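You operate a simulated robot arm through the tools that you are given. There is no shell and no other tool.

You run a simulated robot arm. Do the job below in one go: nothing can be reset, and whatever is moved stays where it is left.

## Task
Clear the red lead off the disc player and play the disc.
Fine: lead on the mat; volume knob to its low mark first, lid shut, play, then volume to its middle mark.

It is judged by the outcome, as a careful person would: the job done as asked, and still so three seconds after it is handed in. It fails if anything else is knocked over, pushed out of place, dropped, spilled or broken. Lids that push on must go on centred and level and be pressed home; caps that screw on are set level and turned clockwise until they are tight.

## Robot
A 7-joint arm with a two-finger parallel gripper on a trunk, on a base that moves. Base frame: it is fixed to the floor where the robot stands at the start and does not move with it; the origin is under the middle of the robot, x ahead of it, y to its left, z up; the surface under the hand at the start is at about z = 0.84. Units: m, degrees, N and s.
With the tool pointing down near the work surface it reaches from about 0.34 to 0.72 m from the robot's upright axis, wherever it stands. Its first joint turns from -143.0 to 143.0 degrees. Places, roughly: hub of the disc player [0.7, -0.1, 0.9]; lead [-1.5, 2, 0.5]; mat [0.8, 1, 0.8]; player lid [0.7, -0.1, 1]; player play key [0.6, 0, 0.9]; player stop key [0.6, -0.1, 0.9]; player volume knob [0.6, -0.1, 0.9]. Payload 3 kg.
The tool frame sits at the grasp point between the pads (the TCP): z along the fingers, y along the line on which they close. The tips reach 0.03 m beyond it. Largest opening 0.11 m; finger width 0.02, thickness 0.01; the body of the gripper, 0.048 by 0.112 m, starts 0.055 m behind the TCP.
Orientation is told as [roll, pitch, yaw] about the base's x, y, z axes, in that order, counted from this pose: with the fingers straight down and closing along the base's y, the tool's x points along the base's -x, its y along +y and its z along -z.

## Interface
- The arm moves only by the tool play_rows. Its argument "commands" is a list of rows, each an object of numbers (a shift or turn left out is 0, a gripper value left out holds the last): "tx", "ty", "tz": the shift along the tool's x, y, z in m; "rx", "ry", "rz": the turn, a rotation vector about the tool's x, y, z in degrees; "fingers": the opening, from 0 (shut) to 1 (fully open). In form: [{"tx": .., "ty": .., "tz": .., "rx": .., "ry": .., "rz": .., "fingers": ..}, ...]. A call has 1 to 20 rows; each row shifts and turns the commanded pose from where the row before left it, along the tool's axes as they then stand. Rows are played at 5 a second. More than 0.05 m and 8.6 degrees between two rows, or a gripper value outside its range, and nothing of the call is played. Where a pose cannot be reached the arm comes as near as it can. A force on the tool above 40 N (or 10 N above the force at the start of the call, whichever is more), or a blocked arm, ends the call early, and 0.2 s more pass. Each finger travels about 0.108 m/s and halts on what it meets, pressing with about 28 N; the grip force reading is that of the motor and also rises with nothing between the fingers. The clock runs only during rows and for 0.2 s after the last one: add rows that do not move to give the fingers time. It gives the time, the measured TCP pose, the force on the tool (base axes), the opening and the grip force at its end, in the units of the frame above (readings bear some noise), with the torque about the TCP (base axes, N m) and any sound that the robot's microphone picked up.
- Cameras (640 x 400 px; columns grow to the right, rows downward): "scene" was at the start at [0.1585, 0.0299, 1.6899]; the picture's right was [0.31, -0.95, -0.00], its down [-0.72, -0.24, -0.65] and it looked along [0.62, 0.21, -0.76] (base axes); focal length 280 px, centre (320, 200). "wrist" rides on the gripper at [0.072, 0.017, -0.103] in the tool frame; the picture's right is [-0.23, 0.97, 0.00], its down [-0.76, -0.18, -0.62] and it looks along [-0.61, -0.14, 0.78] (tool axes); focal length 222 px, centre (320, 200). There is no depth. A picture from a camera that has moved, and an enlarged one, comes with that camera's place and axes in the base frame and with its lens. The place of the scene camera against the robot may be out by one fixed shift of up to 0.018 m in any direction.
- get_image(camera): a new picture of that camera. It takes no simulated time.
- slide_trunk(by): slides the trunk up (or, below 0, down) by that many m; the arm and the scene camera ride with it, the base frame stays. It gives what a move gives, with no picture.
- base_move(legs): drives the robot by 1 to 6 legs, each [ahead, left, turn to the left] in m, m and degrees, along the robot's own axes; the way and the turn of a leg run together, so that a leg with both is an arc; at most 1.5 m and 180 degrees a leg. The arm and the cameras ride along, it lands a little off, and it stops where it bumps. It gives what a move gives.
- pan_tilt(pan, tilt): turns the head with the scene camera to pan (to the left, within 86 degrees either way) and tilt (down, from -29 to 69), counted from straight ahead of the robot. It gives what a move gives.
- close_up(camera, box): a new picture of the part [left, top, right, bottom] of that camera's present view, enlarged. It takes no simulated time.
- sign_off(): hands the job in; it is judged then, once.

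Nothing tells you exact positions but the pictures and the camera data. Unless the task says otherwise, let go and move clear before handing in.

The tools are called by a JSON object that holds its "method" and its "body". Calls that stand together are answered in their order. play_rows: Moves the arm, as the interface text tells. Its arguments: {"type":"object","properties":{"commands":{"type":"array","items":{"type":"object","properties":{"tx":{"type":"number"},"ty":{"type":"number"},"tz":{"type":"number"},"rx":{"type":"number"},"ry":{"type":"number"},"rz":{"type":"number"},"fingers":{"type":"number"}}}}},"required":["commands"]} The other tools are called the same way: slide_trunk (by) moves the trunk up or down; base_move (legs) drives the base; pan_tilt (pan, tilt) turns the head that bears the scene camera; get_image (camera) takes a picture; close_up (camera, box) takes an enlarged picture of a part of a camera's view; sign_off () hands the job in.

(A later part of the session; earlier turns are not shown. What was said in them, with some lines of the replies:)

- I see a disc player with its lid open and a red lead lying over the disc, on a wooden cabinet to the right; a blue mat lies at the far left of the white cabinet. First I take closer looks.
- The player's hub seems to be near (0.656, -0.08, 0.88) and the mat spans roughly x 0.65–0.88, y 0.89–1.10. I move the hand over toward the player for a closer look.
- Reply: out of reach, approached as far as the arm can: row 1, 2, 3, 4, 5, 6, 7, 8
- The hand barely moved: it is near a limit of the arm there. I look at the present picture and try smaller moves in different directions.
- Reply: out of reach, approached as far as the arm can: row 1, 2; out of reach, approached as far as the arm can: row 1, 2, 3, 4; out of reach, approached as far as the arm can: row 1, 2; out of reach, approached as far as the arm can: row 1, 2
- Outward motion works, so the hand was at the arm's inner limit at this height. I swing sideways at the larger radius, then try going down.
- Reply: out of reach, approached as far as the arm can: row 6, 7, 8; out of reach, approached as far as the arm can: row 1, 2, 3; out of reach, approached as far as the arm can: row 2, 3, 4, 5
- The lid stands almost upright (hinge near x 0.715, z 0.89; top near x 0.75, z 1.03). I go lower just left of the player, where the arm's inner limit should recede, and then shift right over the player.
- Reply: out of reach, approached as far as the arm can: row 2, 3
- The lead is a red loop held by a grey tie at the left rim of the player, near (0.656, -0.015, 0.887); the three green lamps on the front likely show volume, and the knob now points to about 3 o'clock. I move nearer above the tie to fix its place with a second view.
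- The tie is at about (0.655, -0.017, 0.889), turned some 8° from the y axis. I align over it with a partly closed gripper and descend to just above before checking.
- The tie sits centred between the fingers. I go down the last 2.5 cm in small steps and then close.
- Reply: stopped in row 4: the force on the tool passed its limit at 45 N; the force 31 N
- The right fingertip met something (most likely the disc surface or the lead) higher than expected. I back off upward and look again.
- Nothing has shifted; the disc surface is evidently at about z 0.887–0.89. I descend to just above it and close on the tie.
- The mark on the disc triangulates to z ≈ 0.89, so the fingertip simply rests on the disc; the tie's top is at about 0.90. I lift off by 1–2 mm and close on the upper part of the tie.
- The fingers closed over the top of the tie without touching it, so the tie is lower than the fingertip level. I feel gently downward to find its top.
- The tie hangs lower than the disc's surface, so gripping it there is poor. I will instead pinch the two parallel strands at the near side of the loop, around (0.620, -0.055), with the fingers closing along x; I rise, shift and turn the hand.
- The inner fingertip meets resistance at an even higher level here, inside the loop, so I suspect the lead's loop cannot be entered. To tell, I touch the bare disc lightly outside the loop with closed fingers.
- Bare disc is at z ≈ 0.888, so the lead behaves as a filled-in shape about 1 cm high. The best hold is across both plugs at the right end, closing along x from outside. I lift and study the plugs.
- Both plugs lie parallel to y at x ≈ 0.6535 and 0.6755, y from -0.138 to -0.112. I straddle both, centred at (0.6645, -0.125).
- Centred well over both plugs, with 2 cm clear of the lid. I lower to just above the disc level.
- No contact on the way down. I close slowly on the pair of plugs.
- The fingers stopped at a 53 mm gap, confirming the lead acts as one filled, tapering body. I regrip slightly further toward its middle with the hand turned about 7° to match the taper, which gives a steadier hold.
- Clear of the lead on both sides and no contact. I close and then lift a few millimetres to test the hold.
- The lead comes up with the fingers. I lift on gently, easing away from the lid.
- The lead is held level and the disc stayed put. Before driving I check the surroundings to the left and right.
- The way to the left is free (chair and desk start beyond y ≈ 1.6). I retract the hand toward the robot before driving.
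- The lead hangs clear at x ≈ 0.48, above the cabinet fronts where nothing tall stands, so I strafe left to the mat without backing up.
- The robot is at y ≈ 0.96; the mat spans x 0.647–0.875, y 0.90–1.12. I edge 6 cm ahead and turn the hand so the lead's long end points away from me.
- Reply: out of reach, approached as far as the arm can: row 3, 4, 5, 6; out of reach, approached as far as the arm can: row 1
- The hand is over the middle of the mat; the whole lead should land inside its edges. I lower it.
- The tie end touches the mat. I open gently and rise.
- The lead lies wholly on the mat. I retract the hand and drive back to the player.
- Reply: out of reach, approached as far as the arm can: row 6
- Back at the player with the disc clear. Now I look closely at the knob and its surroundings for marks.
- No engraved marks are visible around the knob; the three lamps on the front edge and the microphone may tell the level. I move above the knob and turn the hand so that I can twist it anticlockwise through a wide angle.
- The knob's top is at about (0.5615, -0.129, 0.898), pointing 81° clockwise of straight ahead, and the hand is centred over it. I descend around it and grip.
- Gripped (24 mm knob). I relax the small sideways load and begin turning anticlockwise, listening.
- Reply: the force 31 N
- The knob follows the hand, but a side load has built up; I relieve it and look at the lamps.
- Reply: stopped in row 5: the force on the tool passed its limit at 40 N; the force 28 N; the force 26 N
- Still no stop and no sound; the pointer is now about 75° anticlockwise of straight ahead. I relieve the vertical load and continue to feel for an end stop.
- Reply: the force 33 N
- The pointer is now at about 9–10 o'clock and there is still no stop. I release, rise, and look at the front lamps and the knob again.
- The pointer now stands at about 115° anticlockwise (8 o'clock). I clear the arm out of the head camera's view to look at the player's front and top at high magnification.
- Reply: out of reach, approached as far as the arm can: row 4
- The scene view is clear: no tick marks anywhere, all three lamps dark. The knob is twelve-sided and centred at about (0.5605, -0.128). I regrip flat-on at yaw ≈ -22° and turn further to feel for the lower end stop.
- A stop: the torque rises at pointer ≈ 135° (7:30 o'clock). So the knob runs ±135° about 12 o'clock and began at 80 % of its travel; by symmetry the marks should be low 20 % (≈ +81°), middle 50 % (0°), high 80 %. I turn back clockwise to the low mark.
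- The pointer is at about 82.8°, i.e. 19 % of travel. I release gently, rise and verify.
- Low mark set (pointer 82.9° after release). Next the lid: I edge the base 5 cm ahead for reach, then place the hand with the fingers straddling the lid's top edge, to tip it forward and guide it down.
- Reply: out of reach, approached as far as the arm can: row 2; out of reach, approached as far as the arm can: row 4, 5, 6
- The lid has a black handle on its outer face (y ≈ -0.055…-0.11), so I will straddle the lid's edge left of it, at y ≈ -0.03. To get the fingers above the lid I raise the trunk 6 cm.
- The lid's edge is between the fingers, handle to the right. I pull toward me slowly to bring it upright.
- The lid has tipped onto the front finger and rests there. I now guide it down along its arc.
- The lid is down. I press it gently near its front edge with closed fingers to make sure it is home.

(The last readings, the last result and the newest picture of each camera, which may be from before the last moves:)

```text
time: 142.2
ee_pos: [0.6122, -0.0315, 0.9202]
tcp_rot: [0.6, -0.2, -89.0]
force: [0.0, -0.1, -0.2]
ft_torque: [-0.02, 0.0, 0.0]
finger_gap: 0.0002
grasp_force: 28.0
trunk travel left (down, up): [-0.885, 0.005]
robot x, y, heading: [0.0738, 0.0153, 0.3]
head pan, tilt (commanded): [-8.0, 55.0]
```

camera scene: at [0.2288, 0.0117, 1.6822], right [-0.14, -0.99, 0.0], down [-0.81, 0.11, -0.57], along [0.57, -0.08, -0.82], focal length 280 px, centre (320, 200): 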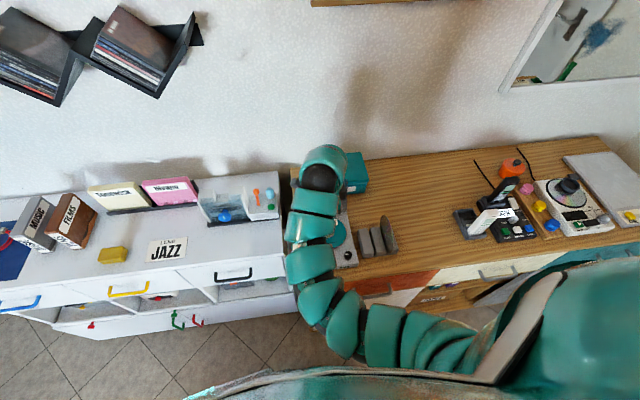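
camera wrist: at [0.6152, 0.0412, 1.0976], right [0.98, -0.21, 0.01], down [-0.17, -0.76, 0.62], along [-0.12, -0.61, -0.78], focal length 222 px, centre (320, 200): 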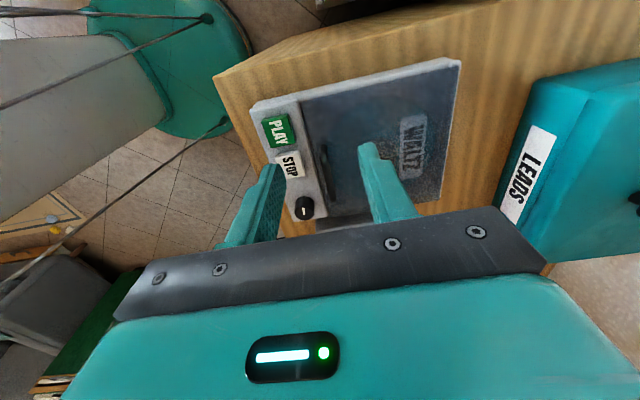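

{"method": "play_rows", "body": {"commands": [{"tz": 0.002}, {"tz": 0.002}, {}]}}

{"method": "close_up", "body": {"camera": "wrist", "box": [220, 60, 420, 220]}}

```text
time: 143.0
ee_pos: [0.6118, -0.0301, 0.9176]
tcp_rot: [0.9, -0.2, -89.0]
force: [-0.1, -0.2, 24.0]
ft_torque: [0.09, -0.01, 0.22]
finger_gap: 0.0002
grasp_force: 27.5
trunk travel left (down, up): [-0.885, 0.005]
robot x, y, heading: [0.0689, 0.0169, -0.1]
head pan, tilt (commanded): [-8.0, 55.0]
```

```text
2.50 times, centred on (320, 140) of wrist
camera zoom: at [0.6273, 0.0413, 1.0207], right [0.98, -0.21, 0.01], down [-0.17, -0.76, 0.62], along [-0.12, -0.61, -0.78], focal length 555 px, centre (320, 350)
```

zoom: 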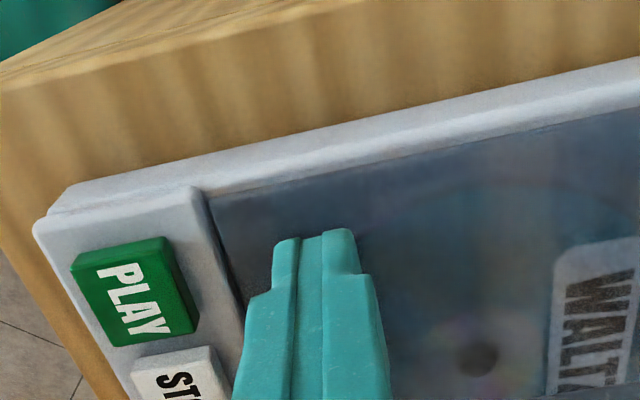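

The lid is firmly seated (solid resistance at once). Now to PLAY, centred near (0.562, -0.0305): I rise, move over it and press in small steps.

{"method": "play_rows", "body": {"commands": [{"tz": -0.015}, {"tz": -0.02}, {"ty": -0.025}, {"ty": -0.025}, {}]}}

{"method": "close_up", "body": {"camera": "wrist", "box": [220, 60, 420, 220]}}

```text
time: 144.2
ee_pos: [0.5631, -0.0322, 0.9504]
tcp_rot: [0.6, -0.2, -89.0]
force: [0.6, 0.3, -0.4]
ft_torque: [0.0, 0.01, -0.01]
finger_gap: 0.0
grasp_force: 28.1
trunk travel left (down, up): [-0.885, 0.005]
robot x, y, heading: [0.0732, 0.0167, 0.1]
head pan, tilt (commanded): [-8.0, 55.0]
```

```text
2.50 times, centred on (320, 140) of wrist
camera zoom: at [0.5782, 0.0408, 1.0529], right [0.98, -0.21, 0.01], down [-0.17, -0.76, 0.62], along [-0.12, -0.61, -0.78], focal length 555 px, centre (320, 350)
```

zoom: 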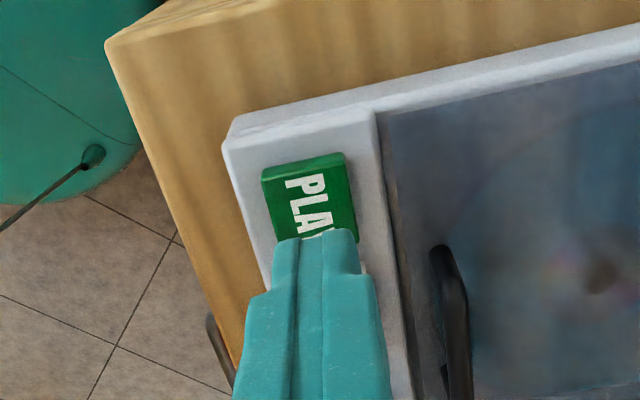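

{"method": "play_rows", "body": {"commands": [{"tx": 0.003, "ty": -0.001, "tz": 0.012}, {"tz": 0.01}, {"tz": 0.004}, {}]}}

{"method": "play_rows", "body": {"commands": [{"tz": 0.002}, {"tz": 0.002}, {}]}}

```text
time: 145.2
ee_pos: [0.5606, -0.0279, 0.9243]
tcp_rot: [0.5, -0.2, -89.2]
force: [0.3, 0.0, 0.0]
ft_torque: [0.02, -0.02, -0.02]
finger_gap: 0.0001
grasp_force: 27.7
trunk travel left (down, up): [-0.885, 0.005]
robot x, y, heading: [0.0702, 0.0148, 0.3]
head pan, tilt (commanded): [-8.0, 55.0]
```

```text
time: 146.0
ee_pos: [0.5622, -0.0292, 0.9211]
tcp_rot: [0.6, -0.2, -89.0]
force: [0.3, 1.0, 1.5]
ft_torque: [0.04, -0.01, 0.01]
finger_gap: 0.0
grasp_force: 28.3
trunk travel left (down, up): [-0.885, 0.005]
robot x, y, heading: [0.0746, 0.0155, -0.1]
head pan, tilt (commanded): [-8.0, 55.0]
heard: click
```

A click was heard. I wait a moment to listen, and then look for signs of playing.

{"method": "play_rows", "body": {"commands": [{}, {}]}}

{"method": "play_rows", "body": {"commands": [{"tz": -0.01}, {"tz": -0.02}, {"tz": -0.02}, {}]}}

{"method": "get_image", "body": {"camera": "wrist"}}

{"method": "get_image", "body": {"camera": "scene"}}

```text
time: 146.6
ee_pos: [0.5621, -0.029, 0.9216]
tcp_rot: [0.5, -0.2, -89.0]
force: [1.8, 0.1, 1.5]
ft_torque: [0.03, -0.02, -0.01]
finger_gap: 0.0
grasp_force: 27.8
trunk travel left (down, up): [-0.885, 0.005]
robot x, y, heading: [0.0768, 0.0158, 0.4]
head pan, tilt (commanded): [-8.0, 55.0]
```

```text
time: 147.6
ee_pos: [0.5599, -0.0291, 0.9707]
tcp_rot: [0.6, -0.2, -89.0]
force: [0.2, -0.2, -0.2]
ft_torque: [-0.01, -0.03, 0.04]
finger_gap: 0.0
grasp_force: 27.9
trunk travel left (down, up): [-0.885, 0.005]
robot x, y, heading: [0.0743, 0.0138, 0.2]
head pan, tilt (commanded): [-8.0, 55.0]
```

```text
taken
camera wrist: at [0.5756, 0.0431, 1.0734], right [0.98, -0.21, 0.01], down [-0.17, -0.76, 0.62], along [-0.12, -0.61, -0.78], focal length 222 px, centre (320, 200)
```

wrist: 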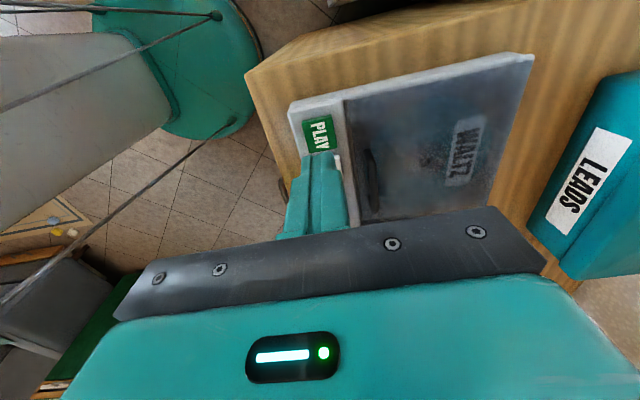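

```text
taken
camera scene: at [0.2287, 0.0114, 1.7422], right [-0.14, -0.99, 0.0], down [-0.81, 0.11, -0.57], along [0.57, -0.08, -0.82], focal length 280 px, centre (320, 200)
```

scene: 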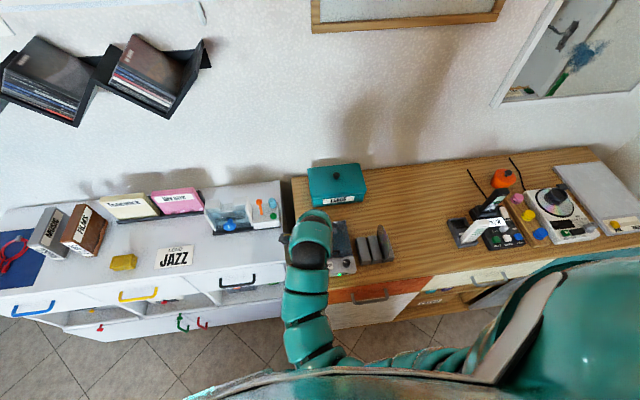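

A bright green dot has appeared on the front. I zoom in on the lamps.

{"method": "close_up", "body": {"camera": "scene", "box": [316, 250, 364, 280]}}

{"method": "close_up", "body": {"camera": "scene", "box": [300, 215, 380, 285]}}

```text
13.33 times, centred on (340, 265) of scene
camera zoom: at [0.2287, 0.0114, 1.7422], right [-0.14, -0.99, 0.0], down [-0.81, 0.11, -0.57], along [0.57, -0.08, -0.82], focal length 3733 px, centre (53, -667)
```

zoom: 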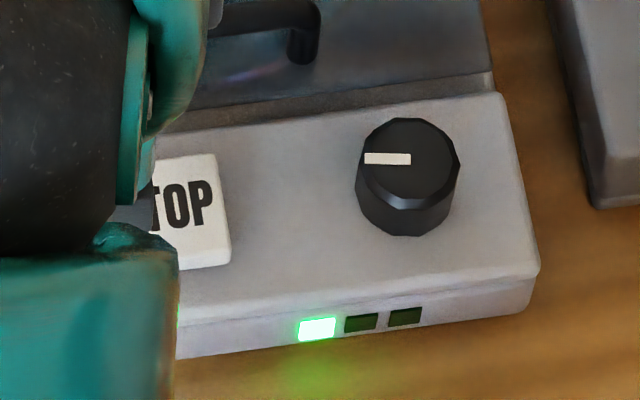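

```text
5.71 times, centred on (340, 250) of scene
camera zoom: at [0.2287, 0.0114, 1.7422], right [-0.14, -0.99, 0.0], down [-0.81, 0.11, -0.57], along [0.57, -0.08, -0.82], focal length 1600 px, centre (206, -86)
```

zoom: 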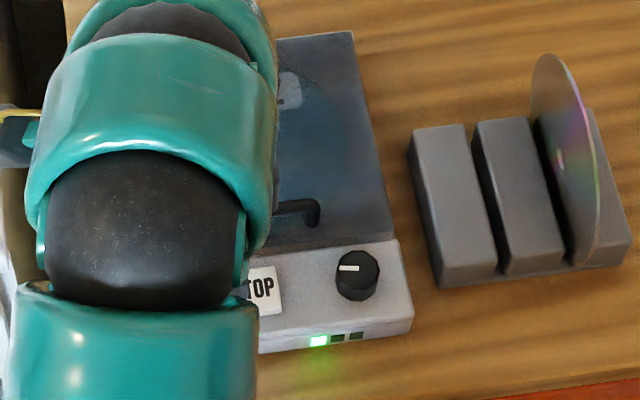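

One lamp of three is lit: the disc plays at the low level. Now the volume to the middle: I move over the knob, turn the hand so its pads match the knob's flats, and grip.

{"method": "play_rows", "body": {"commands": [{"tz": -0.025, "tx": -0.02}, {"tx": -0.027, "fingers": 0.4}, {"tx": -0.027}, {"tx": -0.0256}, {"rz": -8.3}, {"rz": -8.3}, {"rz": -8.3}, {"rz": -8.3}, {"rz": -8.3}, {"rz": -8.3}, {"rz": -8.3}, {"rz": -8.3}, {"rz": -8.3}, {"rz": -8.3}, {"rz": -8.3}, {"rz": -8.3}, {"rz": -8.3}, {"rz": -8.3}, {"rz": -8.3}, {}]}}

{"method": "get_image", "body": {"camera": "wrist"}}

{"method": "close_up", "body": {"camera": "wrist", "box": [240, 80, 400, 180]}}

```text
time: 151.8
ee_pos: [0.5618, -0.1295, 0.9958]
tcp_rot: [-0.6, -0.4, 35.5]
force: [0.4, 0.6, -0.4]
ft_torque: [-0.01, 0.02, -0.02]
finger_gap: 0.0441
grasp_force: 0.2
trunk travel left (down, up): [-0.885, 0.005]
robot x, y, heading: [0.0758, 0.0119, 0.1]
head pan, tilt (commanded): [-8.0, 55.0]
```

```text
taken
camera wrist: at [0.4935, -0.1576, 1.0985], right [-0.38, 0.92, -0.01], down [0.72, 0.3, 0.63], along [0.58, 0.24, -0.78], focal length 222 px, centre (320, 200)
```

wrist: 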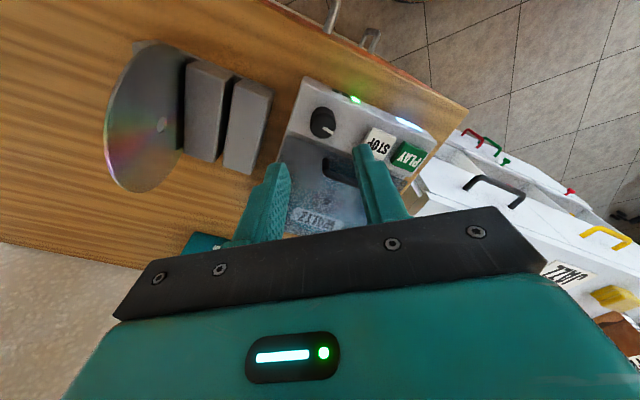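

```text
4.00 times, centred on (320, 130) of wrist
camera zoom: at [0.4935, -0.1576, 1.0985], right [-0.38, 0.92, -0.01], down [0.72, 0.3, 0.63], along [0.58, 0.24, -0.78], focal length 888 px, centre (320, 480)
```

zoom: 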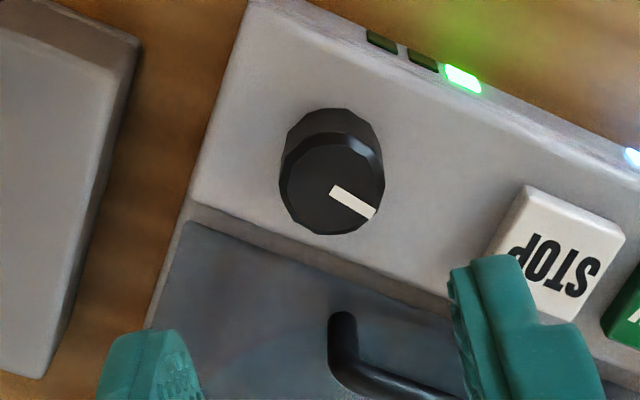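

{"method": "play_rows", "body": {"commands": [{"tx": -0.0006, "ty": 0.0008}, {"tz": 0.02}, {"tz": 0.02}, {"tz": 0.015}, {"tz": 0.012}, {"tz": 0.008}, {"tz": 0.003}, {}]}}

{"method": "close_up", "body": {"camera": "wrist", "box": [256, 120, 384, 200]}}

```text
time: 153.6
ee_pos: [0.564, -0.129, 0.9185]
tcp_rot: [-0.4, -0.4, 35.4]
force: [-1.2, -1.9, 4.9]
ft_torque: [-0.18, -0.08, -0.09]
finger_gap: 0.044
grasp_force: 0.4
trunk travel left (down, up): [-0.885, 0.005]
robot x, y, heading: [0.0717, 0.0192, 0.1]
head pan, tilt (commanded): [-8.0, 55.0]
```

```text
5.00 times, centred on (320, 160) of wrist
camera zoom: at [0.4937, -0.157, 1.0201], right [-0.38, 0.93, -0.01], down [0.72, 0.3, 0.63], along [0.59, 0.23, -0.78], focal length 1111 px, centre (320, 400)
```

zoom: 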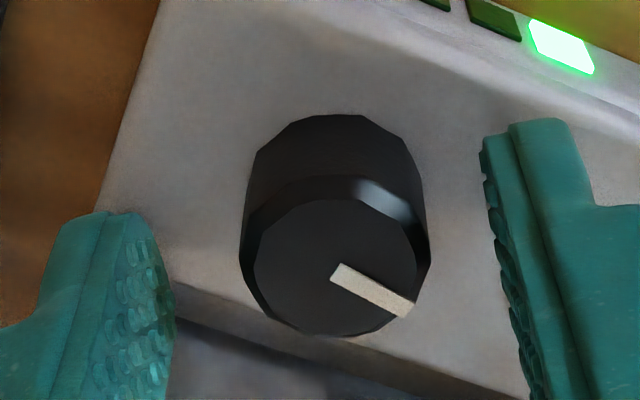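

The right fingertip just grazes the lid's front corner; I raise 2 mm and close on the knob, which moves the fingers clear of the lid.

{"method": "play_rows", "body": {"commands": [{"tz": -0.003}, {"fingers": 0.34}, {"fingers": 0.28}, {"fingers": 0.24}, {"fingers": 0.2}, {"fingers": 0.16}, {}, {}]}}

{"method": "close_up", "body": {"camera": "wrist", "box": [256, 120, 384, 200]}}

```text
time: 155.4
ee_pos: [0.5627, -0.1256, 0.9209]
tcp_rot: [-0.4, -0.4, 35.6]
force: [-7.5, 15.1, -6.8]
ft_torque: [1.14, -0.27, -0.01]
finger_gap: 0.0237
grasp_force: 44.7
trunk travel left (down, up): [-0.885, 0.005]
robot x, y, heading: [0.0691, 0.0124, 0.2]
head pan, tilt (commanded): [-8.0, 55.0]
```

```text
5.00 times, centred on (320, 160) of wrist
camera zoom: at [0.4935, -0.1549, 1.023], right [-0.38, 0.92, -0.01], down [0.72, 0.3, 0.63], along [0.58, 0.24, -0.78], focal length 1111 px, centre (320, 400)
```

zoom: 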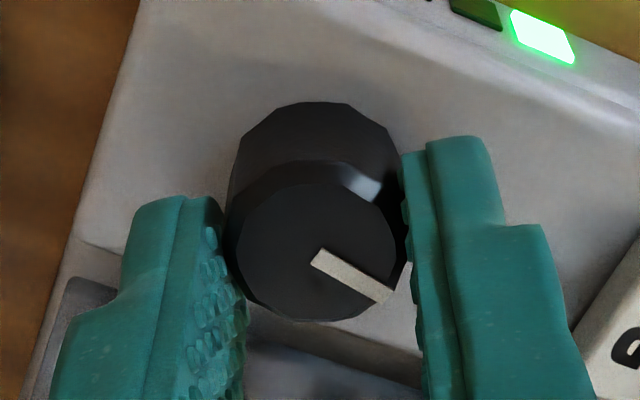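

{"method": "play_rows", "body": {"commands": [{"ty": 0.0018}, {}, {"rz": 5}, {"rz": 5}, {"rz": 5}, {"rz": 5}, {}]}}

{"method": "play_rows", "body": {"commands": [{"rz": 5}, {"rz": 5}, {"rz": 5}, {"rz": 5}, {}]}}

{"method": "close_up", "body": {"camera": "wrist", "box": [256, 100, 384, 200]}}

```text
time: 157.0
ee_pos: [0.5633, -0.1272, 0.9199]
tcp_rot: [-0.4, -0.6, 15.4]
force: [1.0, 3.8, -7.2]
ft_torque: [0.04, 0.06, 0.02]
finger_gap: 0.0235
grasp_force: 44.8
trunk travel left (down, up): [-0.885, 0.005]
robot x, y, heading: [0.0748, 0.0163, 0.3]
head pan, tilt (commanded): [-8.0, 55.0]
```

```text
time: 158.2
ee_pos: [0.5624, -0.1279, 0.9201]
tcp_rot: [-0.2, -0.7, -4.7]
force: [-0.1, -5.9, -2.8]
ft_torque: [-0.14, 0.76, 0.01]
finger_gap: 0.0233
grasp_force: 45.3
trunk travel left (down, up): [-0.885, 0.005]
robot x, y, heading: [0.0742, 0.017, -0.1]
head pan, tilt (commanded): [-8.0, 55.0]
```

```text
4.00 times, centred on (320, 150) of wrist
camera zoom: at [0.4916, -0.1049, 1.0228], right [0.31, 0.95, 0.0], down [0.74, -0.24, 0.63], along [0.6, -0.19, -0.77], focal length 888 px, centre (320, 400)
```

zoom: 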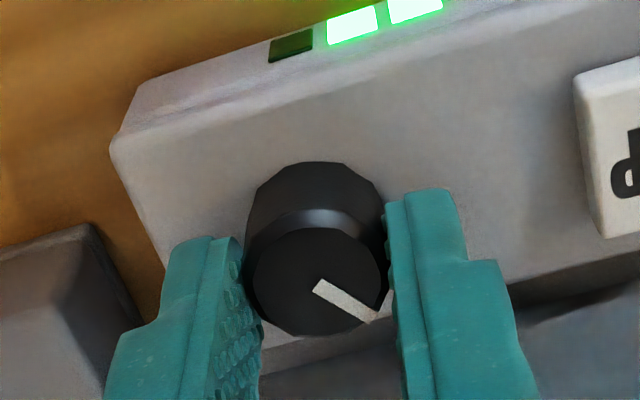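

Two lamps are lit now; the pointer is at about 38°. I continue to straight ahead (50 %).

{"method": "play_rows", "body": {"commands": [{"rz": 5}, {"rz": 5}, {"rz": 5}, {"rz": 5}, {}]}}

{"method": "play_rows", "body": {"commands": [{"rz": 5}, {"rz": 5}, {"rz": 5}, {"rz": 3}, {}]}}

{"method": "close_up", "body": {"camera": "wrist", "box": [256, 100, 384, 200]}}

```text
time: 159.4
ee_pos: [0.5622, -0.1275, 0.9211]
tcp_rot: [0.2, -0.7, -24.6]
force: [1.1, -12.6, -4.8]
ft_torque: [-0.61, -0.47, 0.07]
finger_gap: 0.0233
grasp_force: 45.1
trunk travel left (down, up): [-0.885, 0.005]
robot x, y, heading: [0.0732, 0.0153, 0.1]
head pan, tilt (commanded): [-8.0, 55.0]
```

```text
time: 160.6
ee_pos: [0.5629, -0.1285, 0.9213]
tcp_rot: [0.2, -0.4, -42.6]
force: [0.5, -17.9, -1.9]
ft_torque: [-0.54, 0.08, 0.03]
finger_gap: 0.0236
grasp_force: 45.2
trunk travel left (down, up): [-0.885, 0.005]
robot x, y, heading: [0.0734, 0.0183, 0.1]
head pan, tilt (commanded): [-8.0, 55.0]
```

```text
4.00 times, centred on (320, 150) of wrist
camera zoom: at [0.5201, -0.0674, 1.0231], right [0.83, 0.56, 0.01], down [0.43, -0.65, 0.63], along [0.36, -0.52, -0.78], focal length 888 px, centre (320, 400)
```

zoom: 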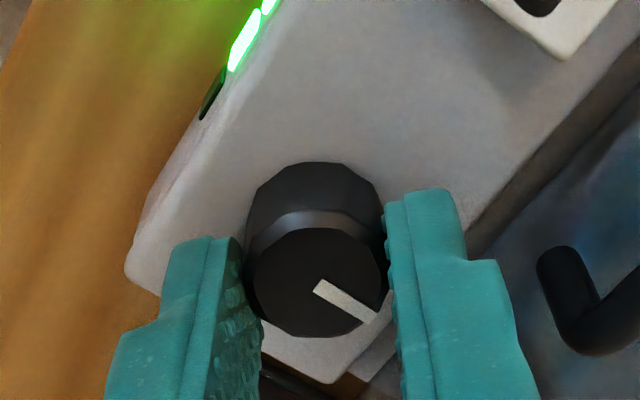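

The pointer is at 0.3° with two of three lamps lit. I relieve the side load, release and rise.

{"method": "play_rows", "body": {"commands": [{"tx": -0.0013, "ty": -0.0014}, {}, {"fingers": 0.26}, {"fingers": 0.32}, {"fingers": 0.38}, {}, {"tz": -0.02}, {"tz": -0.03}, {"tz": -0.03}, {}]}}

{"method": "close_up", "body": {"camera": "wrist", "box": [272, 70, 400, 150]}}

```text
time: 162.8
ee_pos: [0.5619, -0.1282, 1.0025]
tcp_rot: [0.2, -0.6, -42.5]
force: [-0.7, 0.4, -0.1]
ft_torque: [0.01, 0.02, -0.02]
finger_gap: 0.0417
grasp_force: 0.0
trunk travel left (down, up): [-0.885, 0.005]
robot x, y, heading: [0.073, 0.0138, 0.2]
head pan, tilt (commanded): [-8.0, 55.0]
```

```text
5.00 times, centred on (336, 110) of wrist
camera zoom: at [0.5193, -0.0668, 1.1034], right [0.83, 0.56, 0.01], down [0.43, -0.64, 0.63], along [0.36, -0.52, -0.78], focal length 1111 px, centre (240, 650)
```

zoom: 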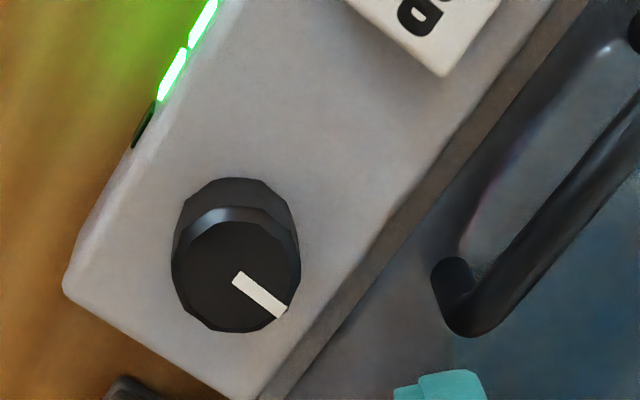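

Released with the pointer within about 2° of straight ahead and two lamps lit. I move the arm clear and inspect the whole result.

{"method": "play_rows", "body": {"commands": [{"rz": -8}, {"rz": -8}, {"rz": -8}, {"rz": -8}, {"rz": -8}, {"ty": 0.03}, {"ty": 0.03}, {"ty": 0.03}, {"ty": 0.03}, {"ty": 0.03}, {"ty": 0.03}, {"ty": 0.03}, {"ty": 0.03}, {}]}}

{"method": "get_image", "body": {"camera": "scene"}}

{"method": "get_image", "body": {"camera": "wrist"}}

```text
time: 165.8
ee_pos: [0.5715, 0.1116, 1.0009]
tcp_rot: [-0.1, -0.6, -2.5]
force: [-0.6, -0.2, -0.6]
ft_torque: [0.0, 0.0, -0.01]
finger_gap: 0.0417
grasp_force: 0.1
trunk travel left (down, up): [-0.885, 0.005]
robot x, y, heading: [0.0739, 0.0151, 0.0]
head pan, tilt (commanded): [-8.0, 55.0]
```

```text
taken
camera scene: at [0.2285, 0.0113, 1.7422], right [-0.14, -0.99, 0.0], down [-0.81, 0.11, -0.57], along [0.57, -0.08, -0.82], focal length 280 px, centre (320, 200)
```

scene: 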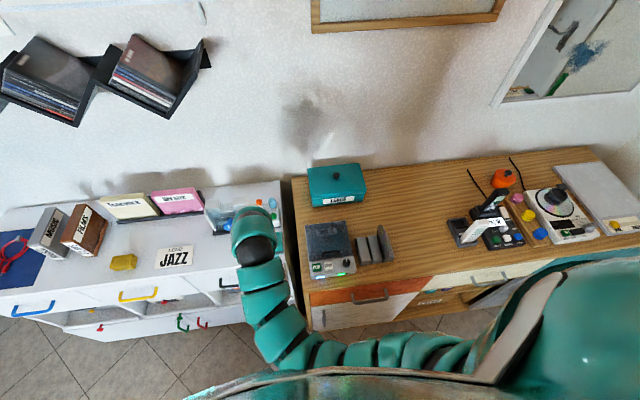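

```text
taken
camera wrist: at [0.4996, 0.1318, 1.1026], right [0.27, 0.96, 0.0], down [0.75, -0.21, 0.63], along [0.61, -0.17, -0.78], focal length 222 px, centre (320, 200)
```

wrist: 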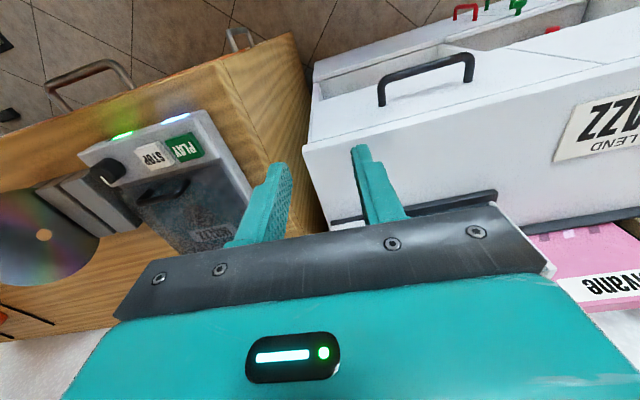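

{"method": "close_up", "body": {"camera": "scene", "box": [296, 215, 376, 285]}}

{"method": "close_up", "body": {"camera": "scene", "box": [0, 180, 160, 280]}}

{"method": "close_up", "body": {"camera": "scene", "box": [328, 250, 368, 280]}}

```text
5.71 times, centred on (336, 250) of scene
camera zoom: at [0.2285, 0.0113, 1.7422], right [-0.14, -0.99, 0.0], down [-0.81, 0.11, -0.57], along [0.57, -0.08, -0.82], focal length 1600 px, centre (229, -86)
```

zoom: 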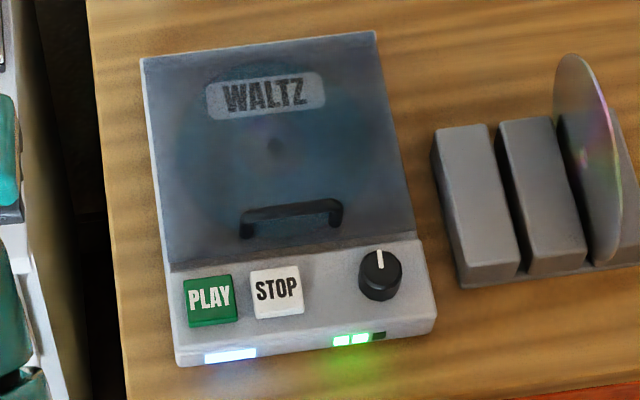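

```text
4.00 times, centred on (80, 230) of scene
camera zoom: at [0.2285, 0.0113, 1.7422], right [-0.14, -0.99, 0.0], down [-0.81, 0.11, -0.57], along [0.57, -0.08, -0.82], focal length 1120 px, centre (1280, 80)
```

zoom: 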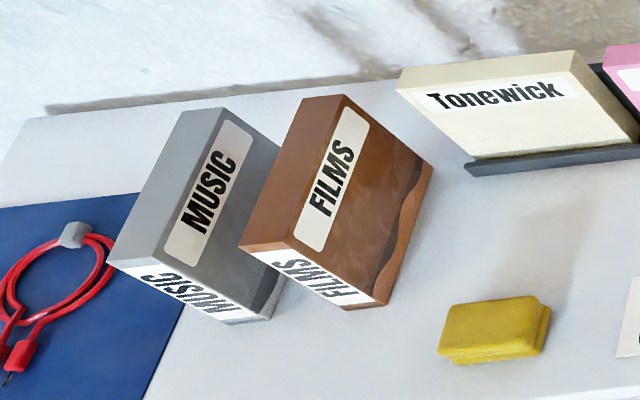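

```text
13.33 times, centred on (348, 265) of scene
camera zoom: at [0.2285, 0.0113, 1.7422], right [-0.14, -0.99, 0.0], down [-0.81, 0.11, -0.57], along [0.57, -0.08, -0.82], focal length 3733 px, centre (-53, -667)
```

zoom: 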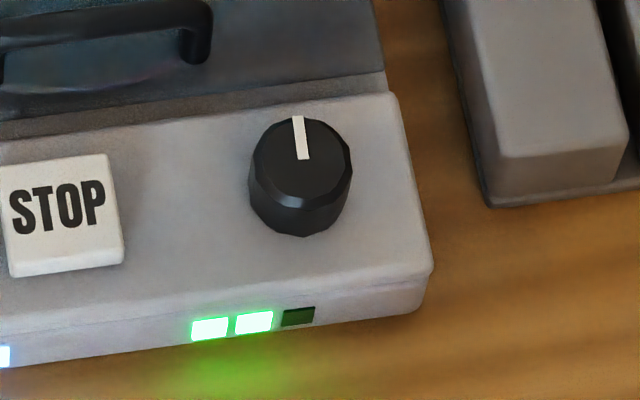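

The player shows a lit display, shut lid, two of three lamps and the pointer at 12 o'clock. A last check of the lead on the mat before handing in.

{"method": "pan_tilt", "body": {"pan": 45, "tilt": 45}}

{"method": "get_image", "body": {"camera": "scene"}}

```text
time: 167.0
ee_pos: [0.5732, 0.112, 1.0006]
tcp_rot: [-0.1, -0.6, -2.5]
force: [0.3, -0.4, 0.4]
ft_torque: [0.0, -0.03, 0.0]
finger_gap: 0.0418
grasp_force: 0.1
trunk travel left (down, up): [-0.885, 0.005]
robot x, y, heading: [0.0733, 0.0177, 0.3]
head pan, tilt (commanded): [45.0, 45.0]
```

```text
taken
camera scene: at [0.2147, 0.0792, 1.7556], right [0.71, -0.71, 0.0], down [-0.5, -0.5, -0.71], along [0.5, 0.5, -0.71], focal length 280 px, centre (320, 200)
```

scene: 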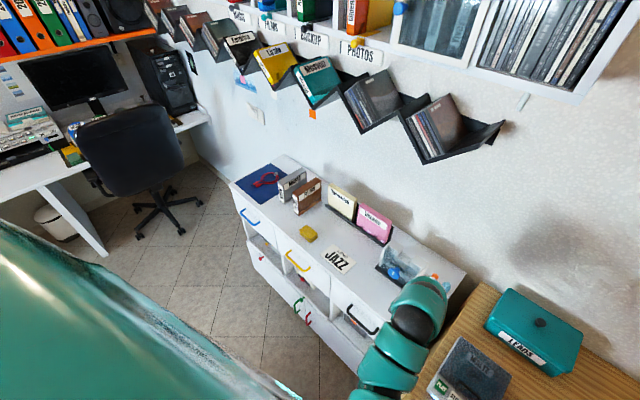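

The lead lies on the mat, the boxes, tray, disc rack and everything else stand where they were, and the player is shut and playing with the knob at its middle setting. The gripper is empty and clear, so I hand in the job.

{"method": "sign_off", "body": {}}

```text
The job is handed in.
```

The red lead is on the mat, the disc player's lid is shut, and the disc is playing with the volume at its middle position. I've handed the job in.

- **Order:** I moved the lead, set the volume low, shut the lid and pressed play. I heard a click, and the display and one lamp came on. Then I turned the volume to the middle, and two of the three lamps lit.
- **Volume marks:** I could see no marks around the knob, so I worked out where they should be from how far it turns. It stops about 135° anticlockwise of straight ahead, and it started at about 80% of its travel. I took low as 20% and middle as 50%. The lamps fit those settings but don't show the exact marks.
- **Contact with the player:** While first trying to pick up the lead, a fingertip pressed down hard, peaking at about 45 N, where the lead lay on the disc. Nothing shifted or looked damaged afterwards.
- **Everything else:** The final pictures show nothing else moved, and the hand is empty and clear of the player.
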